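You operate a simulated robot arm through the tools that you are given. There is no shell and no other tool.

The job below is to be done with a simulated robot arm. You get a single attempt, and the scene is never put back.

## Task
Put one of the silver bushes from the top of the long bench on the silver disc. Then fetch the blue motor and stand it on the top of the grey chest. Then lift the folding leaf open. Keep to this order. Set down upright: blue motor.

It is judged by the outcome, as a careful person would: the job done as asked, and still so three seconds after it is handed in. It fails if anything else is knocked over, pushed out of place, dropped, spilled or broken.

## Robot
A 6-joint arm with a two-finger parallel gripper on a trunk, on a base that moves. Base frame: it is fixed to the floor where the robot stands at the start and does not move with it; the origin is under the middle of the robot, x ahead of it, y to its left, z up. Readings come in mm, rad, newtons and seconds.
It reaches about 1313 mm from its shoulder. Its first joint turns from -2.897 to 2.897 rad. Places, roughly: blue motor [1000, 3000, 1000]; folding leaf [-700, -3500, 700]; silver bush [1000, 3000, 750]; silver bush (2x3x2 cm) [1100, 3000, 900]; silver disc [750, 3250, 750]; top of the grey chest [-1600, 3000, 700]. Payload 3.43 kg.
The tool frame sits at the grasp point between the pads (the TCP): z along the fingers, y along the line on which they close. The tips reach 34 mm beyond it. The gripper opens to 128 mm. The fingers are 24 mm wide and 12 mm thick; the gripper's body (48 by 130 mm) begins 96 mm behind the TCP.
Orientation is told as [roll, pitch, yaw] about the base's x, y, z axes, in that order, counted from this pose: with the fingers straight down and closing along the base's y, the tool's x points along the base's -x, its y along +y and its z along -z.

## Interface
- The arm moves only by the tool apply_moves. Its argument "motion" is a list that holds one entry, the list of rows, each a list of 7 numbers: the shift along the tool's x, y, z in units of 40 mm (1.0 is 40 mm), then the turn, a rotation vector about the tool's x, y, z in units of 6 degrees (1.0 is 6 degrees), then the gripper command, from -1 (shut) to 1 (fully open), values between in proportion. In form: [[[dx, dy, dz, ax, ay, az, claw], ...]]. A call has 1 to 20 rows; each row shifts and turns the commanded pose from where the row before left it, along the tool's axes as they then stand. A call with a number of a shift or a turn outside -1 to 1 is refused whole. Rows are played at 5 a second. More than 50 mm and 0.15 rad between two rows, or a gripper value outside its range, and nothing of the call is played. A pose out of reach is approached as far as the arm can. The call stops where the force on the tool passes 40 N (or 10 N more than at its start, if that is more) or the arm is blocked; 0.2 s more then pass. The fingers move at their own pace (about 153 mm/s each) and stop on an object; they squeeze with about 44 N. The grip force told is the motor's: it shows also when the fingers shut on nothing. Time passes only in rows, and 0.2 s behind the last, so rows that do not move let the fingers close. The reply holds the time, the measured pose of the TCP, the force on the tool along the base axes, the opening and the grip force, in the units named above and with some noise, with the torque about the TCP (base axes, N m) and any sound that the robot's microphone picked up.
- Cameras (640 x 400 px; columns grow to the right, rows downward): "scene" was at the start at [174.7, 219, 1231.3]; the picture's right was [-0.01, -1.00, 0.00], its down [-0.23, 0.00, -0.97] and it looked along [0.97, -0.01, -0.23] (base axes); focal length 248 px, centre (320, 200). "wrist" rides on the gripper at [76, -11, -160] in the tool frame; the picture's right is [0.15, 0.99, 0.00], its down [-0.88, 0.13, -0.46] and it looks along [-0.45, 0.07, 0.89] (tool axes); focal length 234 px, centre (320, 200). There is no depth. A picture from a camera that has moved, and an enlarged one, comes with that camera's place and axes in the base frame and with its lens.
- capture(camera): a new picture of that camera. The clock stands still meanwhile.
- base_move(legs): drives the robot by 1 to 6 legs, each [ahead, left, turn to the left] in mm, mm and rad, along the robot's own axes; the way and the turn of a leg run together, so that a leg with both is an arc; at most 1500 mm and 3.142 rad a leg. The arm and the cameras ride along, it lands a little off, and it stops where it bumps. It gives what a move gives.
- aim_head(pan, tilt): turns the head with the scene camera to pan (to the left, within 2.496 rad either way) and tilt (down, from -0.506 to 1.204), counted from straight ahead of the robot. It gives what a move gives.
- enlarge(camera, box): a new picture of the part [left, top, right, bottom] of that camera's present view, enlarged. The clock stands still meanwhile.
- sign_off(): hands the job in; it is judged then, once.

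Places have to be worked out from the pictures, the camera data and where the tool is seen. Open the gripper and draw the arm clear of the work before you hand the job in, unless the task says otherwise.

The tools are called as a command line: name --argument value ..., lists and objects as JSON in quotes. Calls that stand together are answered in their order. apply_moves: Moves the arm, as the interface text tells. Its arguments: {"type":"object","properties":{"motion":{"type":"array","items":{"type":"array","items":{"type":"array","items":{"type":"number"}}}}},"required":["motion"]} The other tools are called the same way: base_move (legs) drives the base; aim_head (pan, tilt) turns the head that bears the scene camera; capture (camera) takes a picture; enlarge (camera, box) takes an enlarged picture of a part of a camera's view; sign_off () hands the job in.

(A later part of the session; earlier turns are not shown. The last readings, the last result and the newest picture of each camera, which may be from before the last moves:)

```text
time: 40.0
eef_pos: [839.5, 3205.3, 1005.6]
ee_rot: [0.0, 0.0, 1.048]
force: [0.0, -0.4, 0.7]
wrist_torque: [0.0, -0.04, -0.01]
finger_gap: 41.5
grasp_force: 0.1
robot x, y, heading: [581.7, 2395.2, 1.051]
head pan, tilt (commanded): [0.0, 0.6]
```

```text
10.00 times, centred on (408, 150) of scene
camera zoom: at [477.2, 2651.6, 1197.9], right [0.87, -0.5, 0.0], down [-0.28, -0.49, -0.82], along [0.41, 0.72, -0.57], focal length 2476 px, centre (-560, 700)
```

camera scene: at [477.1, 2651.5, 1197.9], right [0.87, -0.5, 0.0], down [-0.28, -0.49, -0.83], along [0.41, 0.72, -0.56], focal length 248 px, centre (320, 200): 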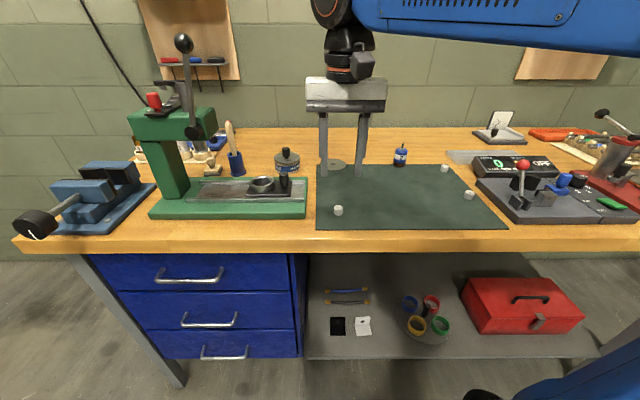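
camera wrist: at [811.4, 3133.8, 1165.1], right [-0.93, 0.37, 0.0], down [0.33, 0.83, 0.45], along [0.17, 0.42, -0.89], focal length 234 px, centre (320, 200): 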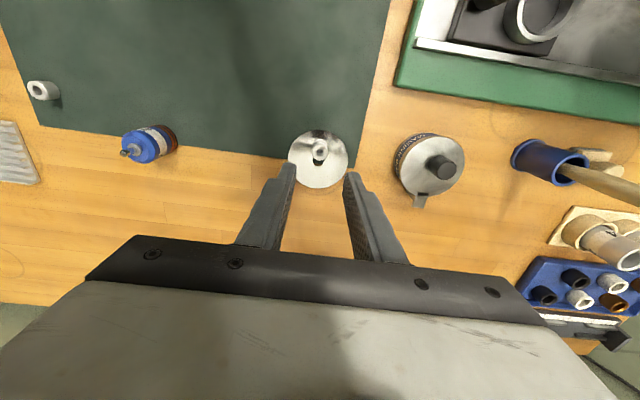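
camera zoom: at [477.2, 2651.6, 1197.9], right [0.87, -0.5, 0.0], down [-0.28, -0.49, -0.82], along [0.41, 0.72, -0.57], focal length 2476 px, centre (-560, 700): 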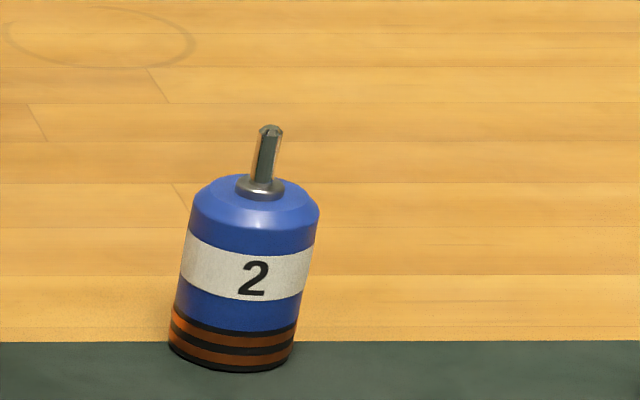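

The bush sits flat on the disc. The motor is at tool offset about (-21, -200) mm from here; I move over it with the gripper opened to ~90 mm, staying at z≈1005.

apply_moves --motion '[[[-0.1, -0.8, 0, 0, 0, 0, -0.2], [-0.1, -0.84, 0, 0, 0, 0, 0], [-0.1, -0.84, 0, 0, 0, 0, 0.2], [-0.08, -0.84, 0, 0, 0, 0, 0.4], [-0.08, -0.84, 0, 0, 0, 0, 0.4], [-0.07, -0.84, 0, 0, 0, 0, 0.4], [0, 0, 0, 0, 0, 0, 0.4]]]'

enlarge --camera "wrist" --box '[240, 90, 400, 190]'

enlarge --camera "scene" --box '[320, 90, 480, 190]'

```text
time: 41.6
eef_pos: [1022.9, 3124.8, 1005.2]
ee_rot: [-0.001, 0.0, 1.05]
force: [-0.6, 0.4, 0.0]
wrist_torque: [0.01, 0.01, -0.02]
finger_gap: 89.6
grasp_force: 0.0
robot x, y, heading: [582.8, 2394.9, 1.053]
head pan, tilt (commanded): [0.0, 0.6]
```

```text
4.00 times, centred on (320, 140) of wrist
camera zoom: at [995.3, 3052.9, 1164.0], right [-0.93, 0.37, 0.0], down [0.33, 0.83, 0.46], along [0.17, 0.42, -0.89], focal length 937 px, centre (320, 440)
```

zoom: 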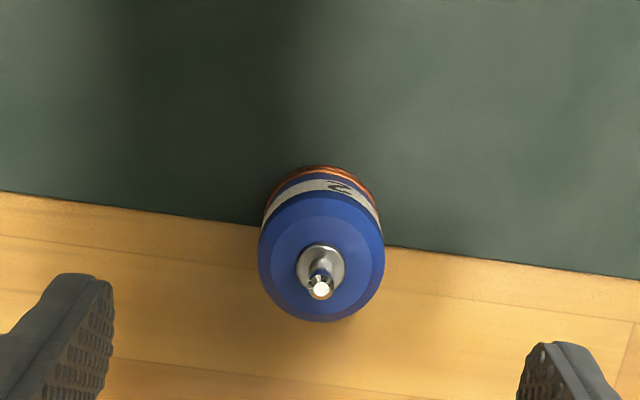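

```text
4.00 times, centred on (400, 140) of scene
camera zoom: at [477.2, 2651.5, 1197.9], right [0.87, -0.5, 0.0], down [-0.28, -0.49, -0.83], along [0.41, 0.72, -0.57], focal length 991 px, centre (0, 440)
```

zoom: 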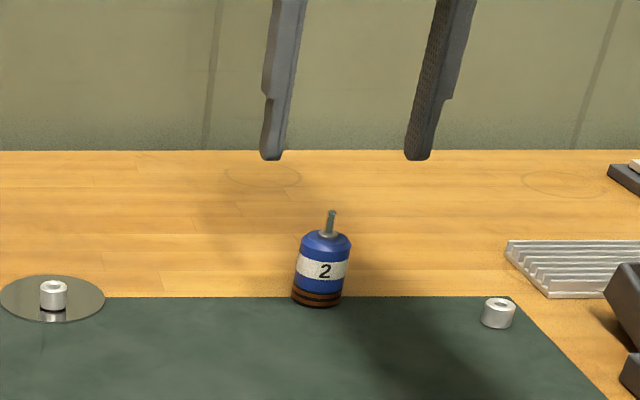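

The motor axis is within 1–2 mm of the TCP axis. I descend to TCP z≈903 around it.

apply_moves --motion '[[[0.035, 0.015, 0.6, 0, 0, 0, 0.4], [0, 0, 0.7, 0, 0, 0, 0.4], [0, 0, 0.7, 0, 0, 0, 0.4], [0, 0, 0.4, 0, 0, 0, 0.4], [0, 0, 0.15, 0, 0, 0, 0.4], [0, 0, 0, 0, 0, 0, 0.4]]]'

enlarge --camera "wrist" --box '[240, 110, 400, 210]'

enlarge --camera "scene" --box '[320, 90, 480, 190]'

```text
time: 43.0
eef_pos: [1022.3, 3122.3, 902.5]
ee_rot: [-0.001, 0.0, 1.049]
force: [-0.3, 0.3, 0.2]
wrist_torque: [-0.03, 0.01, 0.01]
finger_gap: 89.8
grasp_force: 0.2
robot x, y, heading: [585.5, 2393.8, 1.049]
head pan, tilt (commanded): [0.0, 0.6]
```

```text
4.00 times, centred on (320, 160) of wrist
camera zoom: at [994.7, 3051.6, 1062.5], right [-0.93, 0.37, 0.0], down [0.33, 0.83, 0.46], along [0.17, 0.42, -0.89], focal length 937 px, centre (320, 360)
```

zoom: 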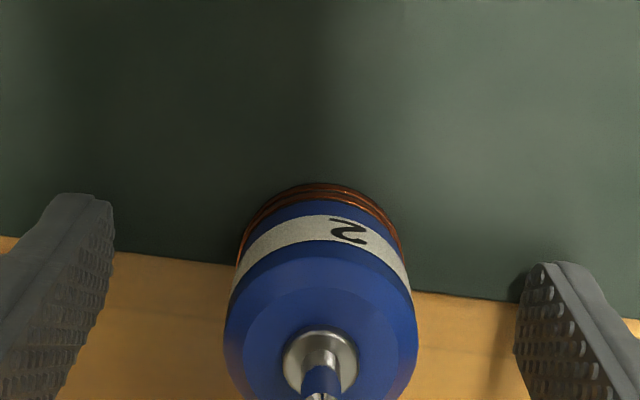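

```text
4.00 times, centred on (400, 140) of scene
camera zoom: at [477.2, 2651.5, 1197.9], right [0.87, -0.5, 0.0], down [-0.28, -0.49, -0.83], along [0.41, 0.72, -0.57], focal length 991 px, centre (0, 440)
```

zoom: 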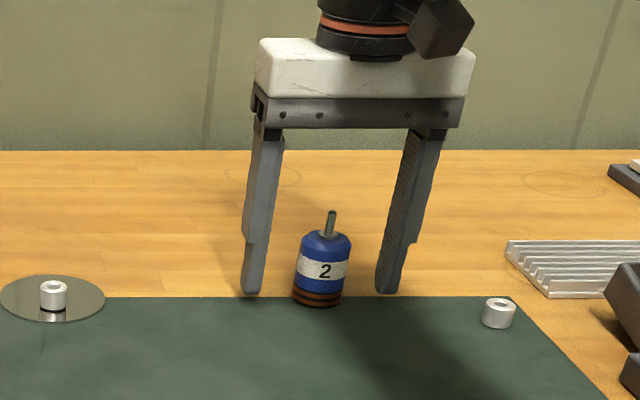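

The motor is centred between the pads. I close on it.

apply_moves --motion '[[[0, 0, 0, 0, 0, 0, 0], [0, 0, 0, 0, 0, 0, -0.5], [0, 0, 0, 0, 0, 0, -1], [0, 0, 0, 0, 0, 0, -1]]]'

enlarge --camera "scene" --box '[320, 90, 480, 190]'

```text
time: 44.0
eef_pos: [1022.1, 3123.7, 902.3]
ee_rot: [0.0, 0.001, 1.05]
force: [-1.0, 0.0, -1.0]
wrist_torque: [0.01, 0.0, -0.04]
finger_gap: 35.1
grasp_force: 44.0
robot x, y, heading: [587.4, 2393.2, 1.045]
head pan, tilt (commanded): [0.0, 0.6]
```

```text
4.00 times, centred on (400, 140) of scene
camera zoom: at [477.1, 2651.5, 1197.9], right [0.87, -0.5, 0.0], down [-0.28, -0.49, -0.83], along [0.41, 0.72, -0.57], focal length 991 px, centre (0, 440)
```

zoom: 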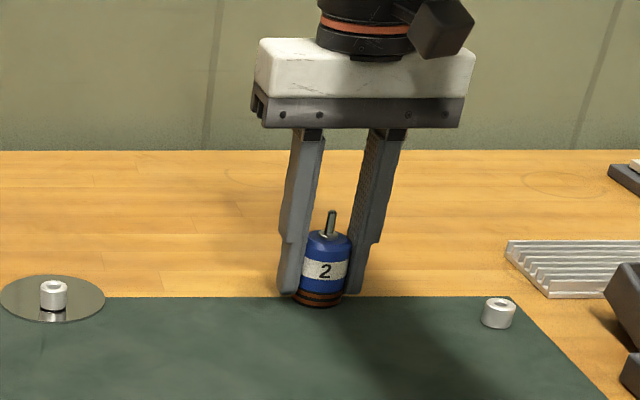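

The motor is gripped (gap 35 mm). I lift it 210 mm straight up.

apply_moves --motion '[[[0, 0, -0.3, 0, 0, 0, -1], [0, 0, -0.7, 0, 0, 0, -1], [0, 0, -0.85, 0, 0, 0, -1], [0, 0, -0.85, 0, 0, 0, -1], [0, 0, -0.85, 0, 0, 0, -1], [0, 0, -0.85, 0, 0, 0, -1], [0, 0, -0.85, 0, 0, 0, -1], [0, 0, 0, 0, 0, 0, -1]]]'

capture --camera "scene"

```text
time: 45.8
eef_pos: [1022.3, 3121.5, 1113.5]
ee_rot: [0.001, 0.001, 1.049]
force: [-0.2, 0.4, -1.2]
wrist_torque: [0.0, 0.01, 0.03]
finger_gap: 35.2
grasp_force: 44.3
robot x, y, heading: [582.8, 2397.4, 1.046]
head pan, tilt (commanded): [0.0, 0.6]
```

```text
taken
camera scene: at [477.2, 2651.5, 1197.9], right [0.87, -0.5, 0.0], down [-0.28, -0.49, -0.82], along [0.41, 0.72, -0.57], focal length 248 px, centre (320, 200)
```

scene: 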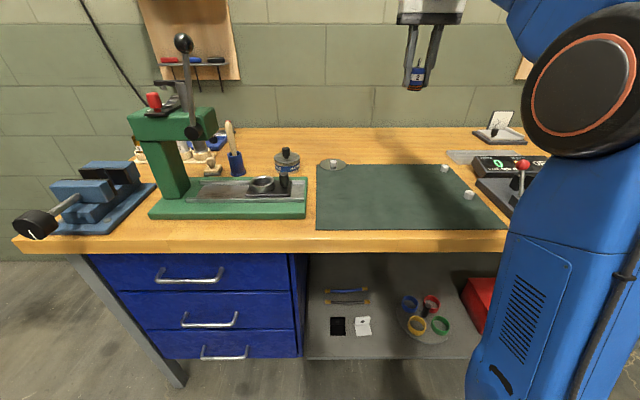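

The motor is held upright and clear. I back away from the bench, then turn left 90° to face the side of the room with the grey chest.

base_move --legs '[[-650, 0, 0], [0, 0, 1.571]]'

aim_head --pan 0.0 --tilt 0.3

capture --camera "scene"

```text
time: 53.3
eef_pos: [-472.0, 2267.2, 1113.2]
ee_rot: [0.001, 0.001, 2.627]
force: [-0.8, 1.1, -2.4]
wrist_torque: [-0.04, -0.01, 0.01]
finger_gap: 35.3
grasp_force: 43.5
robot x, y, heading: [260.7, 1829.2, 2.628]
head pan, tilt (commanded): [0.0, 0.6]
```

```text
time: 54.1
eef_pos: [-470.6, 2266.8, 1113.7]
ee_rot: [0.0, 0.001, 2.625]
force: [0.0, -0.1, -1.2]
wrist_torque: [-0.03, -0.01, -0.02]
finger_gap: 35.1
grasp_force: 44.0
robot x, y, heading: [259.7, 1830.4, 2.63]
head pan, tilt (commanded): [0.0, 0.3]
```

```text
taken
camera scene: at [-1.3, 1727.3, 1225.4], right [0.49, 0.87, 0.0], down [0.26, -0.15, -0.95], along [-0.83, 0.47, -0.3], focal length 248 px, centre (320, 200)
```

scene: 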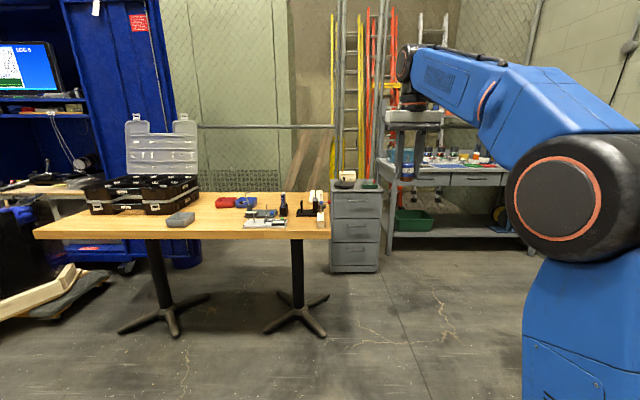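

The three-drawer grey chest stands just right of the table's end: front ≈2065 mm ahead, spanning 130 mm left to 308 mm right of my axis, top z≈720. I enlarge it to see what is on top.

enlarge --camera "scene" --box '[300, 150, 428, 230]'

enlarge --camera "scene" --box '[180, 170, 340, 270]'

enlarge --camera "scene" --box '[300, 80, 560, 242]'

```text
5.00 times, centred on (364, 190) of scene
camera zoom: at [-1.3, 1727.3, 1225.4], right [0.49, 0.87, 0.0], down [0.26, -0.15, -0.95], along [-0.83, 0.47, -0.3], focal length 1238 px, centre (100, 250)
```

zoom: 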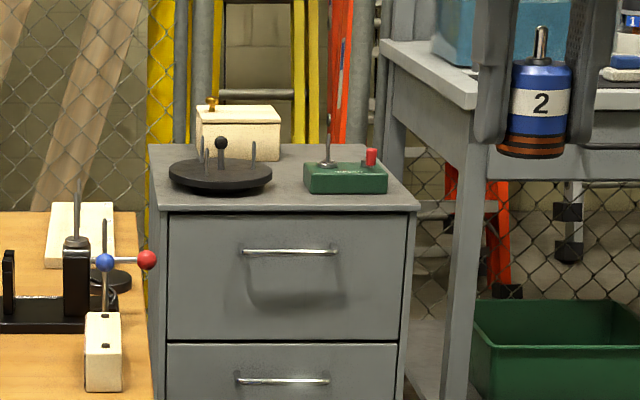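

```text
4.00 times, centred on (260, 220) of scene
camera zoom: at [-1.3, 1727.3, 1225.4], right [0.49, 0.87, 0.0], down [0.26, -0.15, -0.95], along [-0.83, 0.47, -0.3], focal length 991 px, centre (560, 120)
```

zoom: 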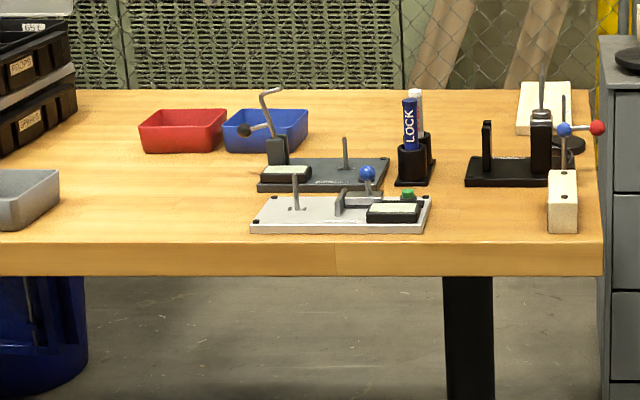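

```text
2.46 times, centred on (430, 161) of scene
camera zoom: at [-1.3, 1727.3, 1225.4], right [0.49, 0.87, 0.0], down [0.26, -0.15, -0.95], along [-0.83, 0.47, -0.3], focal length 610 px, centre (49, 296)
```

zoom: 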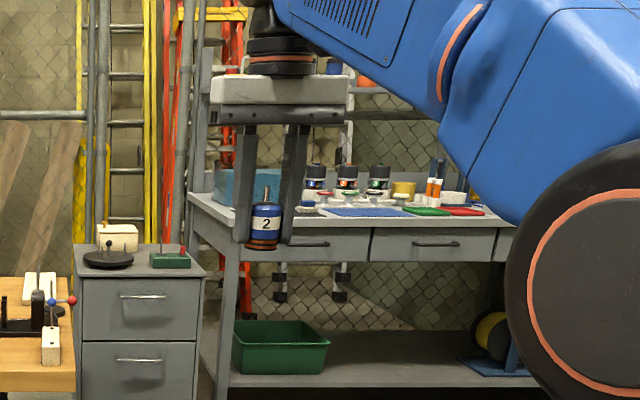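

The chest top (≈415×485 mm, z≈710) carries a black turntable, a cream box and a green fixture; the front strip near its middle is free. I shift right 240 mm to clear the table's end and drive 1000 mm ahead, then look again.

base_move --legs '[[0, -240, 0], [1000, 0, 0]]'

aim_head --pan 0.0 --tilt 0.6

capture --camera "scene"

```text
time: 60.7
eef_pos: [-1232.7, 2960.4, 1112.4]
ee_rot: [0.0, 0.0, 2.636]
force: [0.3, 1.2, -0.8]
wrist_torque: [0.0, 0.0, -0.01]
finger_gap: 35.3
grasp_force: 44.2
robot x, y, heading: [-496.8, 2532.0, 2.63]
head pan, tilt (commanded): [0.0, 0.3]
```

```text
time: 61.5
eef_pos: [-1232.2, 2962.3, 1113.8]
ee_rot: [0.001, 0.0, 2.637]
force: [1.0, 0.0, -1.0]
wrist_torque: [0.01, 0.05, -0.04]
finger_gap: 34.9
grasp_force: 44.0
robot x, y, heading: [-496.5, 2533.2, 2.634]
head pan, tilt (commanded): [0.0, 0.6]
```

```text
taken
camera scene: at [-750.8, 2423.7, 1198.0], right [0.48, 0.88, 0.0], down [0.49, -0.27, -0.83], along [-0.72, 0.4, -0.56], focal length 248 px, centre (320, 200)
```

scene: 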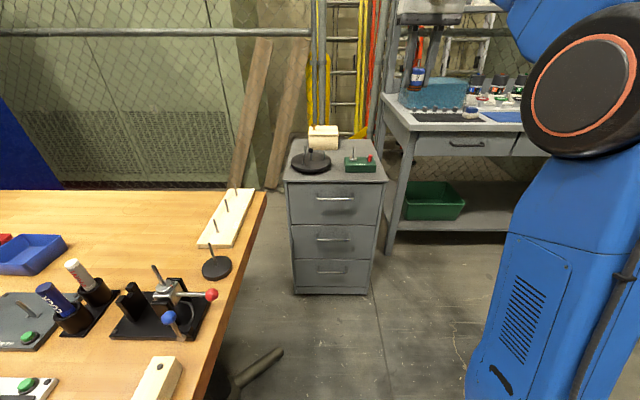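

The table end is about 400 mm left of my axis (safe). I enlarge the chest top to refine the free spot.

enlarge --camera "scene" --box '[270, 110, 398, 190]'

capture --camera "wrist"

```text
5.00 times, centred on (334, 150) of scene
camera zoom: at [-750.8, 2423.7, 1198.0], right [0.48, 0.88, 0.0], down [0.49, -0.27, -0.83], along [-0.72, 0.4, -0.56], focal length 1238 px, centre (250, 450)
```

zoom: 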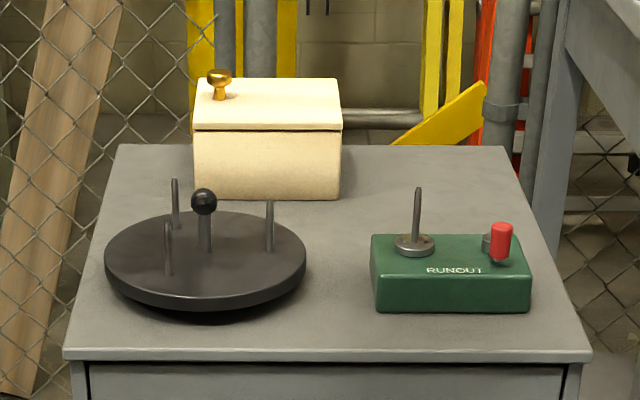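

```text
taken
camera wrist: at [-1160.1, 2934.8, 1273.6], right [-0.35, -0.94, 0.0], down [-0.83, 0.31, 0.46], along [-0.43, 0.16, -0.89], focal length 234 px, centre (320, 200)
```

wrist: 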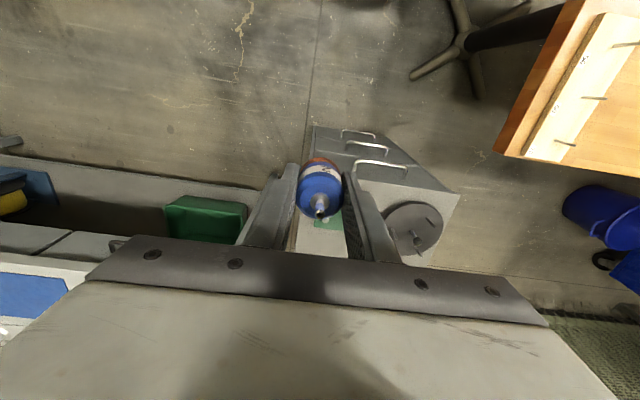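

The roomiest free spot is behind the green fixture on the right rear of the chest top (camera frame fwd ≈1120, right ≈185). I drive 450 mm closer so that it lies about 840 mm ahead of me.

base_move --legs '[[450, 0, 0]]'

aim_head --pan -0.2 --tilt 0.75

capture --camera "scene"

capture --camera "wrist"

```text
time: 64.1
eef_pos: [-1621.1, 3170.6, 1115.0]
ee_rot: [-0.001, -0.001, 2.643]
force: [-0.3, -0.7, -1.5]
wrist_torque: [0.04, -0.01, 0.03]
finger_gap: 35.1
grasp_force: 44.1
robot x, y, heading: [-885.5, 2745.8, 2.643]
head pan, tilt (commanded): [0.0, 0.6]
```

```text
time: 64.9
eef_pos: [-1621.0, 3170.1, 1113.3]
ee_rot: [-0.001, 0.0, 2.642]
force: [0.6, -0.6, -1.1]
wrist_torque: [0.02, 0.0, 0.0]
finger_gap: 35.1
grasp_force: 43.8
robot x, y, heading: [-884.2, 2744.6, 2.643]
head pan, tilt (commanded): [-0.201, 0.75]
```

```text
taken
camera scene: at [-1123.0, 2646.1, 1185.1], right [0.64, 0.76, 0.0], down [0.52, -0.44, -0.73], along [-0.56, 0.47, -0.68], focal length 248 px, centre (320, 200)
```

scene: 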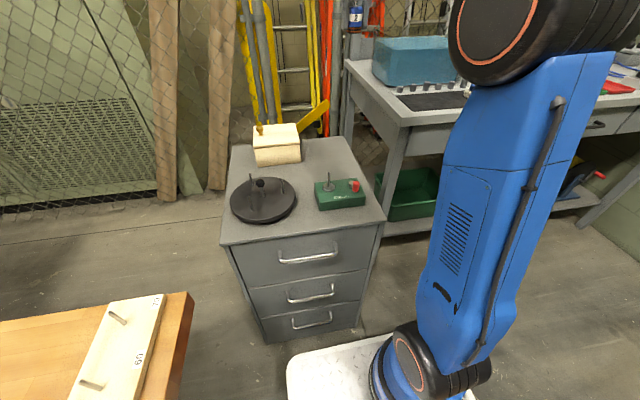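

```text
taken
camera wrist: at [-1548.6, 3144.4, 1273.5], right [-0.35, -0.94, 0.0], down [-0.84, 0.31, 0.46], along [-0.43, 0.16, -0.89], focal length 234 px, centre (320, 200)
```

wrist: 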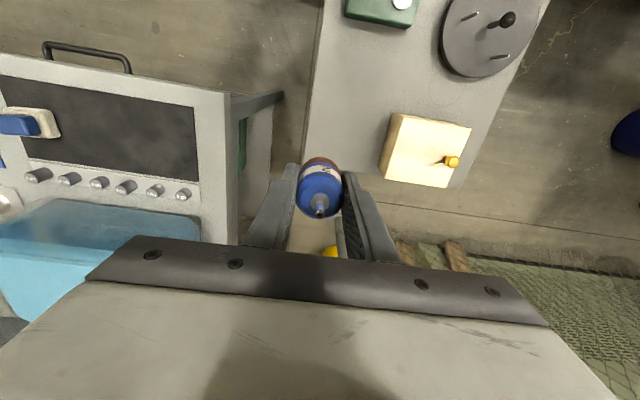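

In the wrist view the chest's right edge is 22 mm right of the TCP, the box 150 mm left, green fixture 185 mm behind (toward me), back edge 117 mm ahead. The middle of the free area is at tool offset (+65, +62); I go there and lower to z≈790.

apply_moves --motion '[[[0.8125, 0.775, 0, 0, 0, 0, -1], [0.8125, 0.775, 0, 0, 0, 0, -1], [0, 0, 0.9, 0, 0, 0, -1], [0, 0, 0.9, 0, 0, 0, -1], [0, 0, 0.9, 0, 0, 0, -1], [0, 0, 0.9, 0, 0, 0, -1], [0, 0, 0.9, 0, 0, 0, -1], [0, 0, 0.9, 0, 0, 0, -1], [0, 0, 0.9, 0, 0, 0, -1], [0, 0, 0.9, 0, 0, 0, -1], [0, 0, 0.9, 0, 0, 0, -1], [0, 0, 0, 0, 0, 0, -1]]]'

capture --camera "scene"

capture --camera "wrist"

```text
time: 67.5
eef_pos: [-1593.1, 3083.8, 791.1]
ee_rot: [0.001, 0.001, 2.643]
force: [-0.1, 0.6, -1.8]
wrist_torque: [0.02, 0.0, 0.02]
finger_gap: 34.8
grasp_force: 43.9
robot x, y, heading: [-884.5, 2748.3, 2.639]
head pan, tilt (commanded): [-0.201, 0.75]
```

```text
taken
camera scene: at [-1122.9, 2646.1, 1185.1], right [0.64, 0.76, 0.0], down [0.52, -0.44, -0.73], along [-0.56, 0.47, -0.68], focal length 248 px, centre (320, 200)
```

scene: 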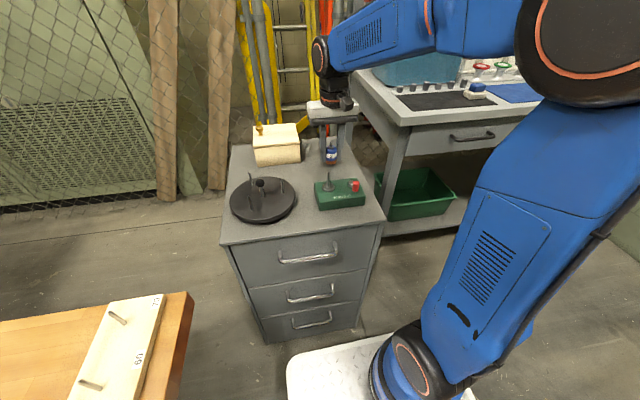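

```text
taken
camera wrist: at [-1520.3, 3057.5, 950.1], right [-0.35, -0.94, 0.0], down [-0.84, 0.31, 0.46], along [-0.43, 0.16, -0.89], focal length 234 px, centre (320, 200)
```

wrist: 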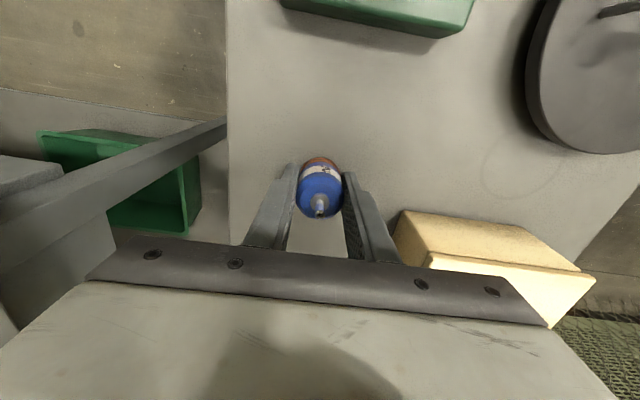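

The motor hangs over the free spot. I zoom in to judge the height above the chest top.

enlarge --camera "scene" --box '[270, 90, 398, 210]'

```text
3.33 times, centred on (334, 150) of scene
camera zoom: at [-1122.9, 2646.1, 1185.1], right [0.64, 0.76, 0.0], down [0.52, -0.44, -0.73], along [-0.56, 0.47, -0.68], focal length 826 px, centre (273, 367)
```

zoom: 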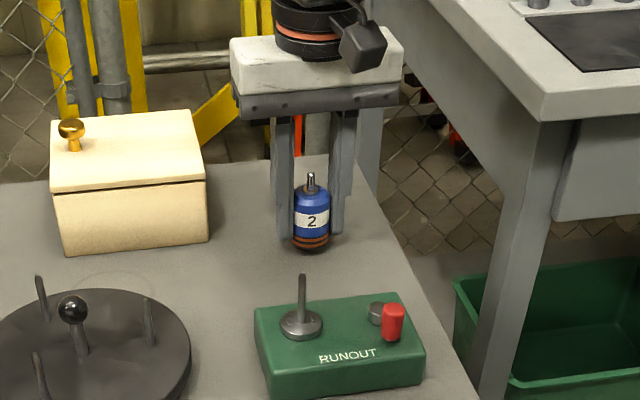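

Clear all round. I lower 30 mm, then continue in small steps watching the force.

apply_moves --motion '[[[0, 0, 0.4, 0, 0, 0, -1], [0, 0, 0.35, 0, 0, 0, -1], [0, 0, 0, 0, 0, 0, -1]]]'

enlarge --camera "scene" --box '[302, 120, 366, 180]'

enlarge --camera "wrist" --box '[240, 90, 400, 190]'

```text
time: 68.0
eef_pos: [-1592.1, 3084.0, 774.0]
ee_rot: [0.001, -0.009, 2.64]
force: [8.1, -3.6, 19.1]
wrist_torque: [0.11, -0.7, -0.18]
finger_gap: 34.9
grasp_force: 44.2
robot x, y, heading: [-883.4, 2748.2, 2.642]
head pan, tilt (commanded): [-0.201, 0.75]
stopped in row 2: the force on the tool passed its limit at 197 N (the readings are from after the stop); the commanded pose is now the measured one
```

```text
6.67 times, centred on (334, 150) of scene
camera zoom: at [-1122.1, 2645.7, 1185.2], right [0.64, 0.76, 0.0], down [0.52, -0.44, -0.73], along [-0.56, 0.47, -0.68], focal length 1651 px, centre (227, 533)
```

zoom: 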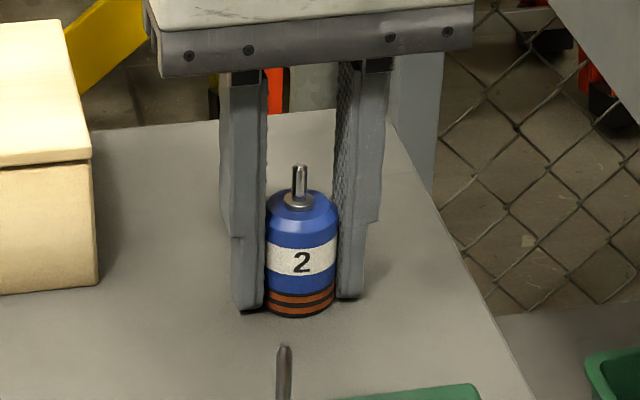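

```text
4.00 times, centred on (320, 140) of wrist
camera zoom: at [-1519.8, 3056.9, 933.6], right [-0.35, -0.94, 0.0], down [-0.83, 0.31, 0.46], along [-0.43, 0.16, -0.89], focal length 937 px, centre (320, 440)
```

zoom: 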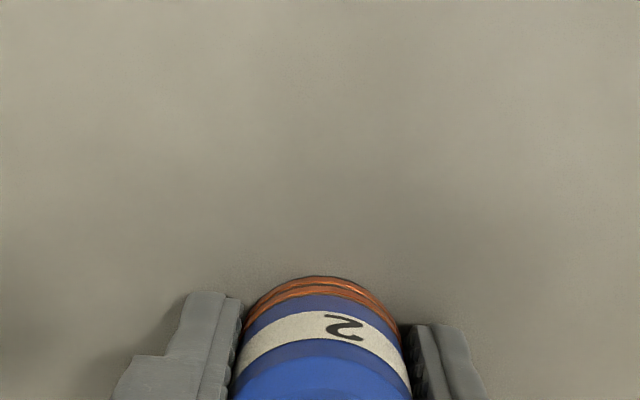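

The chest top is higher than I reckoned (contact at TCP z≈774, so top z≈736); the motor stands on it with ~19 N. I ease up a fraction to relieve the force before releasing.

apply_moves --motion '[[[0, 0, -0.02, 0, 0, 0, -1], [0, 0, 0, 0, 0, 0, -1]]]'

enlarge --camera "scene" --box '[302, 120, 366, 180]'

```text
time: 68.6
eef_pos: [-1594.0, 3084.6, 773.7]
ee_rot: [0.001, -0.009, 2.641]
force: [8.7, -5.0, 20.4]
wrist_torque: [0.14, -0.72, -0.16]
finger_gap: 35.1
grasp_force: 43.8
robot x, y, heading: [-891.8, 2747.6, 2.643]
head pan, tilt (commanded): [-0.201, 0.75]
```

```text
6.67 times, centred on (334, 150) of scene
camera zoom: at [-1122.1, 2645.7, 1185.2], right [0.64, 0.76, 0.0], down [0.52, -0.44, -0.73], along [-0.56, 0.47, -0.68], focal length 1651 px, centre (227, 533)
```

zoom: 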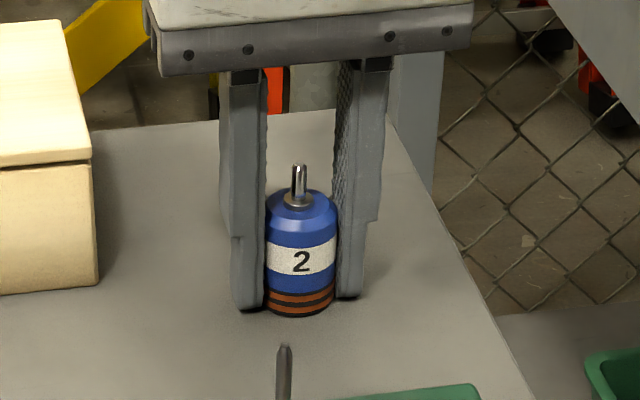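

Still ~20 N of load; I raise in 1 mm steps until it is nearly gone.

apply_moves --motion '[[[0, 0, -0.03, 0, 0, 0, -1], [0, 0, -0.03, 0, 0, 0, -1], [0, 0, 0, 0, 0, 0, -1]]]'

enlarge --camera "scene" --box '[302, 120, 366, 180]'

```text
time: 69.4
eef_pos: [-1594.1, 3084.8, 775.0]
ee_rot: [0.003, -0.008, 2.642]
force: [-0.2, 0.0, -1.1]
wrist_torque: [-0.04, 0.01, 0.01]
finger_gap: 35.0
grasp_force: 43.9
robot x, y, heading: [-885.6, 2749.3, 2.643]
head pan, tilt (commanded): [-0.201, 0.75]
```

```text
6.67 times, centred on (334, 150) of scene
camera zoom: at [-1123.1, 2646.2, 1185.1], right [0.64, 0.76, 0.0], down [0.52, -0.44, -0.73], along [-0.56, 0.47, -0.68], focal length 1651 px, centre (227, 533)
```

zoom: 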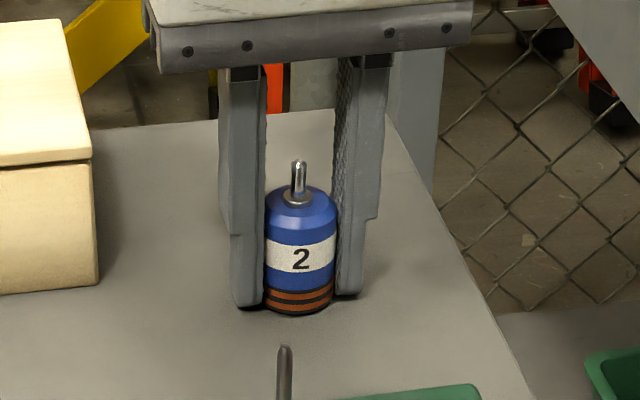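

The load is gone and the motor hovers by less than 1 mm. I lower 0.6 mm and open the fingers slowly.

apply_moves --motion '[[[0, 0, 0.018, 0, 0, 0, -1], [0, 0, 0, 0, 0, 0, -1]]]'

```text
time: 70.0
eef_pos: [-1593.7, 3082.7, 774.0]
ee_rot: [0.003, -0.006, 2.643]
force: [0.2, 0.4, -1.6]
wrist_torque: [0.0, -0.07, 0.04]
finger_gap: 35.0
grasp_force: 43.9
robot x, y, heading: [-883.7, 2746.0, 2.644]
head pan, tilt (commanded): [-0.201, 0.75]
```

Still free of contact; another 0.5 mm.

apply_moves --motion '[[[0, 0, 0.014, 0, 0, 0, -1], [0, 0, 0, 0, 0, 0, -1]]]'

```text
time: 70.6
eef_pos: [-1594.0, 3084.2, 774.4]
ee_rot: [0.002, -0.007, 2.643]
force: [0.8, 1.2, -1.2]
wrist_torque: [-0.02, -0.01, -0.03]
finger_gap: 35.1
grasp_force: 44.1
robot x, y, heading: [-885.6, 2749.3, 2.645]
head pan, tilt (commanded): [-0.201, 0.75]
```

apply_moves --motion '[[[0, 0, 0.014, 0, 0, 0, -1], [0, 0, 0, 0, 0, 0, -1]]]'

```text
time: 71.2
eef_pos: [-1593.6, 3083.6, 774.1]
ee_rot: [0.003, -0.006, 2.642]
force: [-3.5, 0.3, 4.5]
wrist_torque: [0.11, -0.01, 0.05]
finger_gap: 35.3
grasp_force: 43.3
robot x, y, heading: [-884.6, 2744.3, 2.643]
head pan, tilt (commanded): [-0.201, 0.75]
```

Now there is light contact (4.5 N upward). I open the fingers gradually and hold still to let the motor settle.

apply_moves --motion '[[[0, 0, 0, 0, 0, 0, -0.42], [0, 0, 0, 0, 0, 0, -0.35], [0, 0, 0, 0, 0, 0, -0.2], [0, 0, 0, 0, 0, 0, 0], [0, 0, 0, 0, 0, 0, 0]]]'

enlarge --camera "scene" --box '[302, 120, 366, 180]'

enlarge --camera "wrist" --box '[240, 110, 400, 210]'

```text
time: 72.4
eef_pos: [-1592.5, 3084.4, 773.9]
ee_rot: [0.0, -0.007, 2.64]
force: [-0.1, -1.6, 10.0]
wrist_torque: [0.2, -0.29, -0.04]
finger_gap: 63.3
grasp_force: 0.1
robot x, y, heading: [-883.7, 2748.6, 2.644]
head pan, tilt (commanded): [-0.201, 0.75]
```

```text
6.67 times, centred on (334, 150) of scene
camera zoom: at [-1122.6, 2645.9, 1185.1], right [0.64, 0.76, 0.0], down [0.52, -0.44, -0.73], along [-0.56, 0.47, -0.68], focal length 1651 px, centre (227, 533)
```

zoom: 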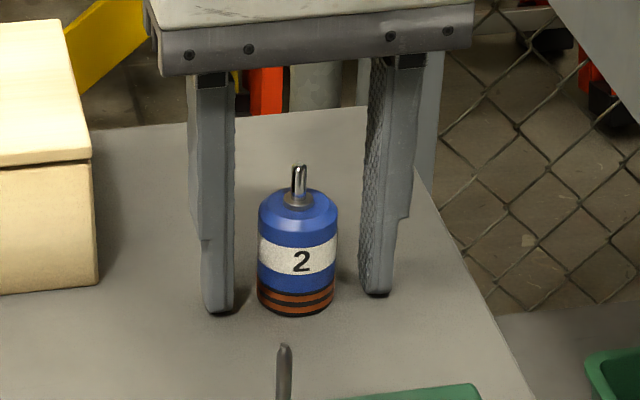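

```text
4.00 times, centred on (320, 160) of wrist
camera zoom: at [-1520.3, 3057.4, 933.7], right [-0.35, -0.94, 0.0], down [-0.83, 0.31, 0.46], along [-0.43, 0.16, -0.89], focal length 937 px, centre (320, 360)
```

zoom: 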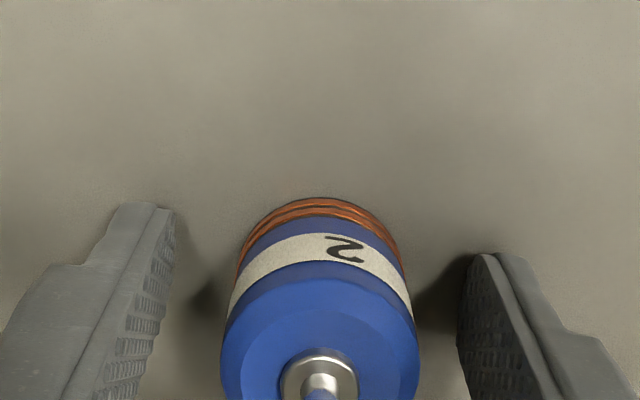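

The motor stands upright and free between the open fingers (fingertips are touching the top lightly). I rise straight up 260 mm.

apply_moves --motion '[[[0, 0, -0.1, 0, 0, 0, 0], [0, 0, -0.3, 0, 0, 0, 0], [0, 0, -0.6, 0, 0, 0, 0], [0, 0, -0.9, 0, 0, 0, 0], [0, 0, -0.9, 0, 0, 0, 0], [0, 0, -0.9, 0, 0, 0, 0], [0, 0, -0.9, 0, 0, 0, 0], [0, 0, -0.9, 0, 0, 0, 0], [0, 0, -0.9, 0, 0, 0, 0], [0, 0, -0.9, 0, 0, 0, 0], [0, 0, -0.9, 0, 0, 0, 0], [0, 0, 0, 0, 0, 0, 0]]]'

capture --camera "scene"

enlarge --camera "scene" --box '[210, 110, 402, 230]'

capture --camera "wrist"

```text
time: 75.0
eef_pos: [-1591.5, 3082.7, 1103.3]
ee_rot: [0.002, -0.006, 2.641]
force: [0.1, -0.2, -0.3]
wrist_torque: [-0.02, -0.01, 0.03]
finger_gap: 64.1
grasp_force: 0.0
robot x, y, heading: [-889.2, 2748.9, 2.646]
head pan, tilt (commanded): [-0.201, 0.75]
```

```text
taken
camera scene: at [-1122.9, 2646.1, 1185.1], right [0.64, 0.76, 0.0], down [0.52, -0.44, -0.73], along [-0.56, 0.47, -0.68], focal length 248 px, centre (320, 200)
```

scene: 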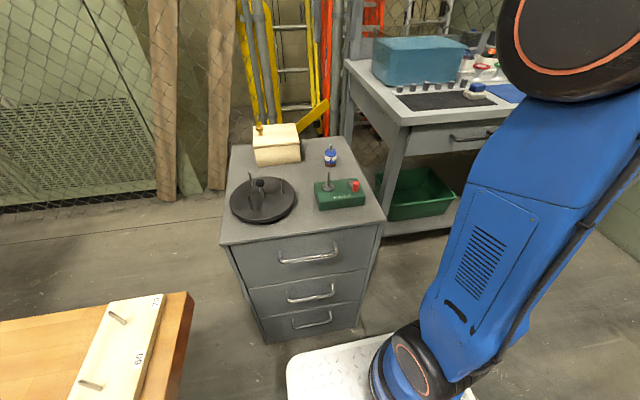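

```text
3.33 times, centred on (306, 170) of scene
camera zoom: at [-1122.9, 2646.1, 1185.1], right [0.64, 0.76, 0.0], down [0.52, -0.44, -0.73], along [-0.56, 0.47, -0.68], focal length 826 px, centre (367, 300)
```

zoom: 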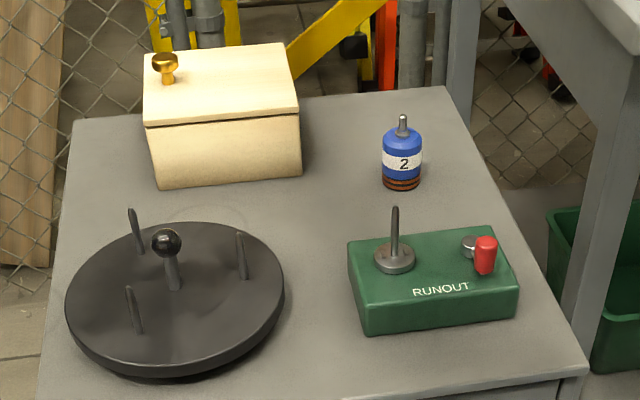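

```text
taken
camera wrist: at [-1518.8, 3055.6, 1262.8], right [-0.35, -0.94, 0.0], down [-0.83, 0.31, 0.46], along [-0.43, 0.16, -0.89], focal length 234 px, centre (320, 200)
```

wrist: 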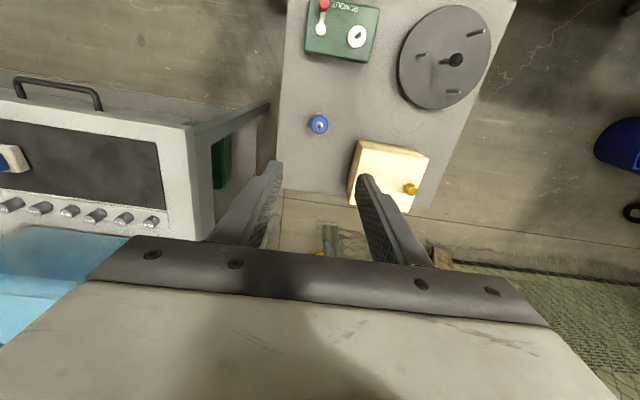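

The motor stands upright on the chest, everything else there undisturbed. Now to the folding leaf at about (-700,-3500): I back out 1400 mm, turn to face the other end of the room and drive along the clear middle of the floor.

base_move --legs '[[-1400, 0, 0], [0, 0, 1.549], [1300, 250, 0]]'

aim_head --pan 0.0 --tilt 0.25

capture --camera "scene"

```text
time: 92.0
eef_pos: [-452.6, 132.1, 1102.1]
ee_rot: [0.001, -0.005, -2.112]
force: [0.0, 0.2, -0.1]
wrist_torque: [-0.01, 0.01, 0.01]
finger_gap: 64.2
grasp_force: 0.0
robot x, y, heading: [-89.6, 823.9, -2.109]
head pan, tilt (commanded): [-0.201, 0.75]
```

```text
time: 93.0
eef_pos: [-451.1, 132.5, 1103.3]
ee_rot: [0.002, -0.006, -2.109]
force: [0.7, -0.4, 0.2]
wrist_torque: [-0.02, 0.01, 0.02]
finger_gap: 63.8
grasp_force: 0.0
robot x, y, heading: [-89.9, 824.9, -2.109]
head pan, tilt (commanded): [0.0, 0.25]
```

```text
taken
camera scene: at [12.3, 563.9, 1230.1], right [-0.86, 0.51, 0.0], down [0.13, 0.21, -0.97], along [-0.5, -0.83, -0.25], focal length 248 px, centre (320, 200)
```

scene: 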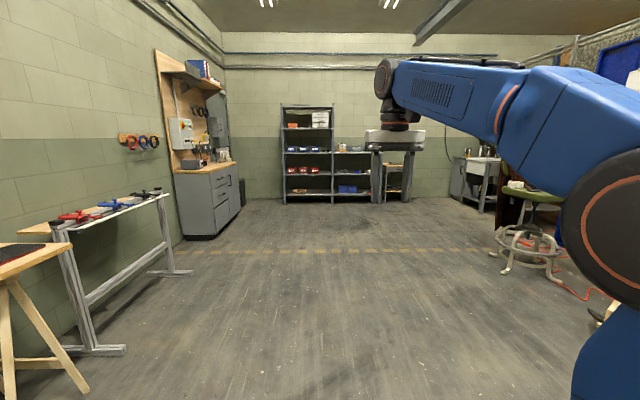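

The grey cabinet by the left wall is near the leaf's stated place. I enlarge that region.

enlarge --camera "scene" --box '[150, 40, 310, 140]'

enlarge --camera "scene" --box '[160, 140, 288, 250]'

enlarge --camera "scene" --box '[270, 90, 430, 215]'

```text
4.00 times, centred on (230, 90) of scene
camera zoom: at [12.3, 563.9, 1230.1], right [-0.86, 0.51, 0.0], down [0.13, 0.21, -0.97], along [-0.5, -0.83, -0.25], focal length 991 px, centre (680, 640)
```

zoom: 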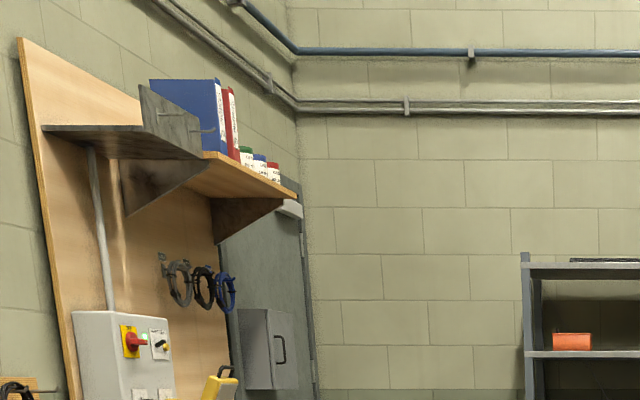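

```text
3.64 times, centred on (224, 195) of scene
camera zoom: at [12.3, 563.9, 1230.1], right [-0.86, 0.51, 0.0], down [0.13, 0.21, -0.97], along [-0.5, -0.83, -0.25], focal length 900 px, centre (669, 218)
```

zoom: 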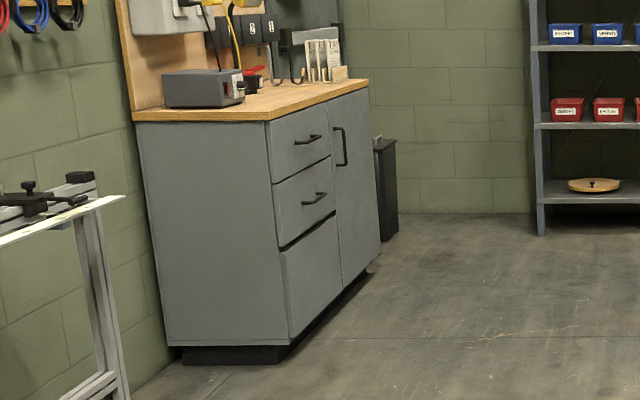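

```text
3.20 times, centred on (350, 152) of scene
camera zoom: at [12.3, 563.9, 1230.1], right [-0.86, 0.51, 0.0], down [0.13, 0.21, -0.97], along [-0.5, -0.83, -0.25], focal length 792 px, centre (224, 352)
```

zoom: 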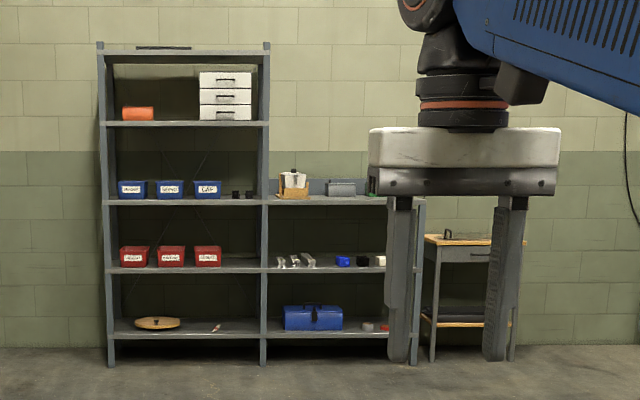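

The far end of the grey cabinet is at about (-770,-3270), so the leaf should hang on or just beyond that end. I drive on along the clear floor to look at it from there.

base_move --legs '[[1400, 150, 0.015], [1400, 100, 0]]'

aim_head --pan 0.7 --tilt 0.3

capture --camera "scene"

```text
time: 106.5
eef_pos: [-1653.0, -2380.9, 1101.4]
ee_rot: [0.001, -0.006, -2.106]
force: [0.7, 0.5, 0.7]
wrist_torque: [0.04, -0.01, -0.01]
finger_gap: 64.2
grasp_force: 0.0
robot x, y, heading: [-1293.0, -1688.7, -2.111]
head pan, tilt (commanded): [0.0, 0.25]
```

```text
time: 107.5
eef_pos: [-1653.6, -2382.2, 1103.8]
ee_rot: [0.002, -0.007, -2.105]
force: [0.4, 0.1, 0.1]
wrist_torque: [0.01, -0.03, -0.04]
finger_gap: 64.2
grasp_force: 0.0
robot x, y, heading: [-1292.9, -1688.9, -2.102]
head pan, tilt (commanded): [0.7, 0.3]
```

```text
taken
camera scene: at [-1128.0, -1960.3, 1225.4], right [-0.99, -0.16, 0.0], down [-0.05, 0.29, -0.96], along [0.16, -0.94, -0.3], focal length 248 px, centre (320, 200)
```

scene: 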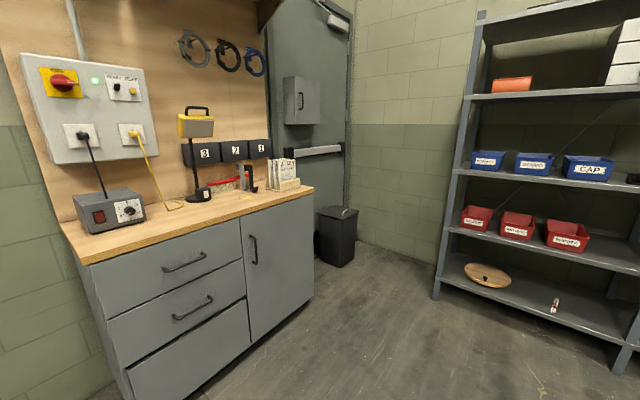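

The leaf isn't visible from this side; it should be on the cabinet's far end (around n beyond the cabinet, near the door and bin). I turn to face the cabinet wall first, then slide sideways along it so the arm stays clear of the rack.

base_move --legs '[[0, 0, 1.584], [0, -1300, 0]]'

aim_head --pan 0.0 --tilt 0.35

capture --camera "scene"

capture --camera "wrist"

```text
time: 118.0
eef_pos: [-1247.2, -3179.7, 1102.4]
ee_rot: [0.001, -0.007, -0.532]
force: [0.2, 0.3, 0.5]
wrist_torque: [-0.02, 0.02, 0.01]
finger_gap: 64.2
grasp_force: 0.0
robot x, y, heading: [-1944.5, -2823.4, -0.531]
head pan, tilt (commanded): [0.7, 0.3]
```

```text
time: 119.1
eef_pos: [-1248.4, -3179.1, 1103.0]
ee_rot: [0.001, -0.006, -0.529]
force: [0.9, -0.3, 0.1]
wrist_torque: [0.01, -0.03, 0.01]
finger_gap: 64.0
grasp_force: 0.0
robot x, y, heading: [-1946.3, -2819.8, -0.528]
head pan, tilt (commanded): [0.0, 0.351]
```

```text
taken
camera scene: at [-1682.6, -2720.1, 1220.7], right [-0.51, -0.86, 0.0], down [-0.3, 0.17, -0.94], along [0.81, -0.47, -0.34], focal length 248 px, centre (320, 200)
```

scene: 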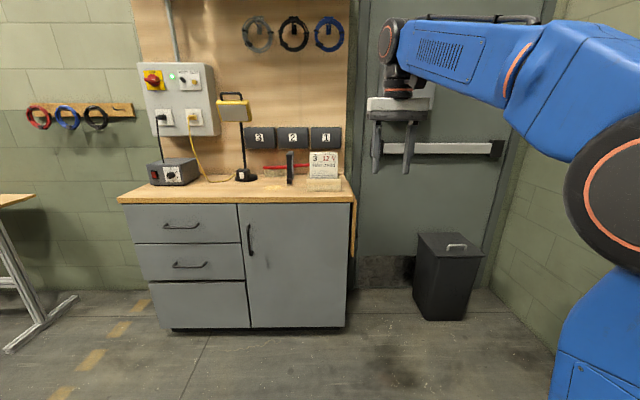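

```text
taken
camera wrist: at [-1320.6, -3150.1, 1262.5], right [0.37, 0.93, 0.0], down [0.82, -0.33, 0.46], along [0.43, -0.17, -0.89], focal length 234 px, centre (320, 200)
```

wrist: 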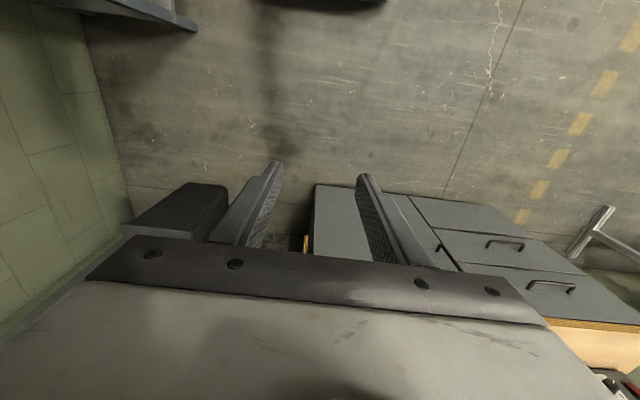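

There it is: a wooden strip hanging edge-on at the cabinet's right end (col ≈355, rows 205–257) – the drop leaf. I zoom in on it.

enlarge --camera "scene" --box '[310, 170, 406, 290]'

enlarge --camera "wrist" --box '[256, 180, 384, 260]'

```text
3.33 times, centred on (358, 230) of scene
camera zoom: at [-1682.6, -2720.1, 1220.7], right [-0.51, -0.86, 0.0], down [-0.3, 0.17, -0.94], along [0.81, -0.47, -0.34], focal length 826 px, centre (193, 100)
```

zoom: 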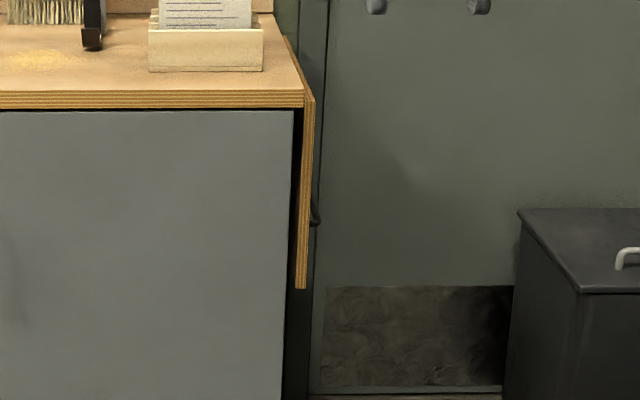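

```text
5.00 times, centred on (320, 220) of wrist
camera zoom: at [-1320.6, -3150.1, 1262.5], right [0.37, 0.93, 0.0], down [0.82, -0.33, 0.46], along [0.43, -0.17, -0.89], focal length 1171 px, centre (320, 100)
```

zoom: 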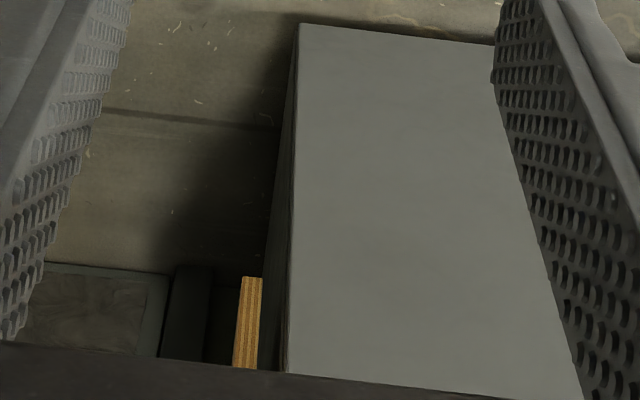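

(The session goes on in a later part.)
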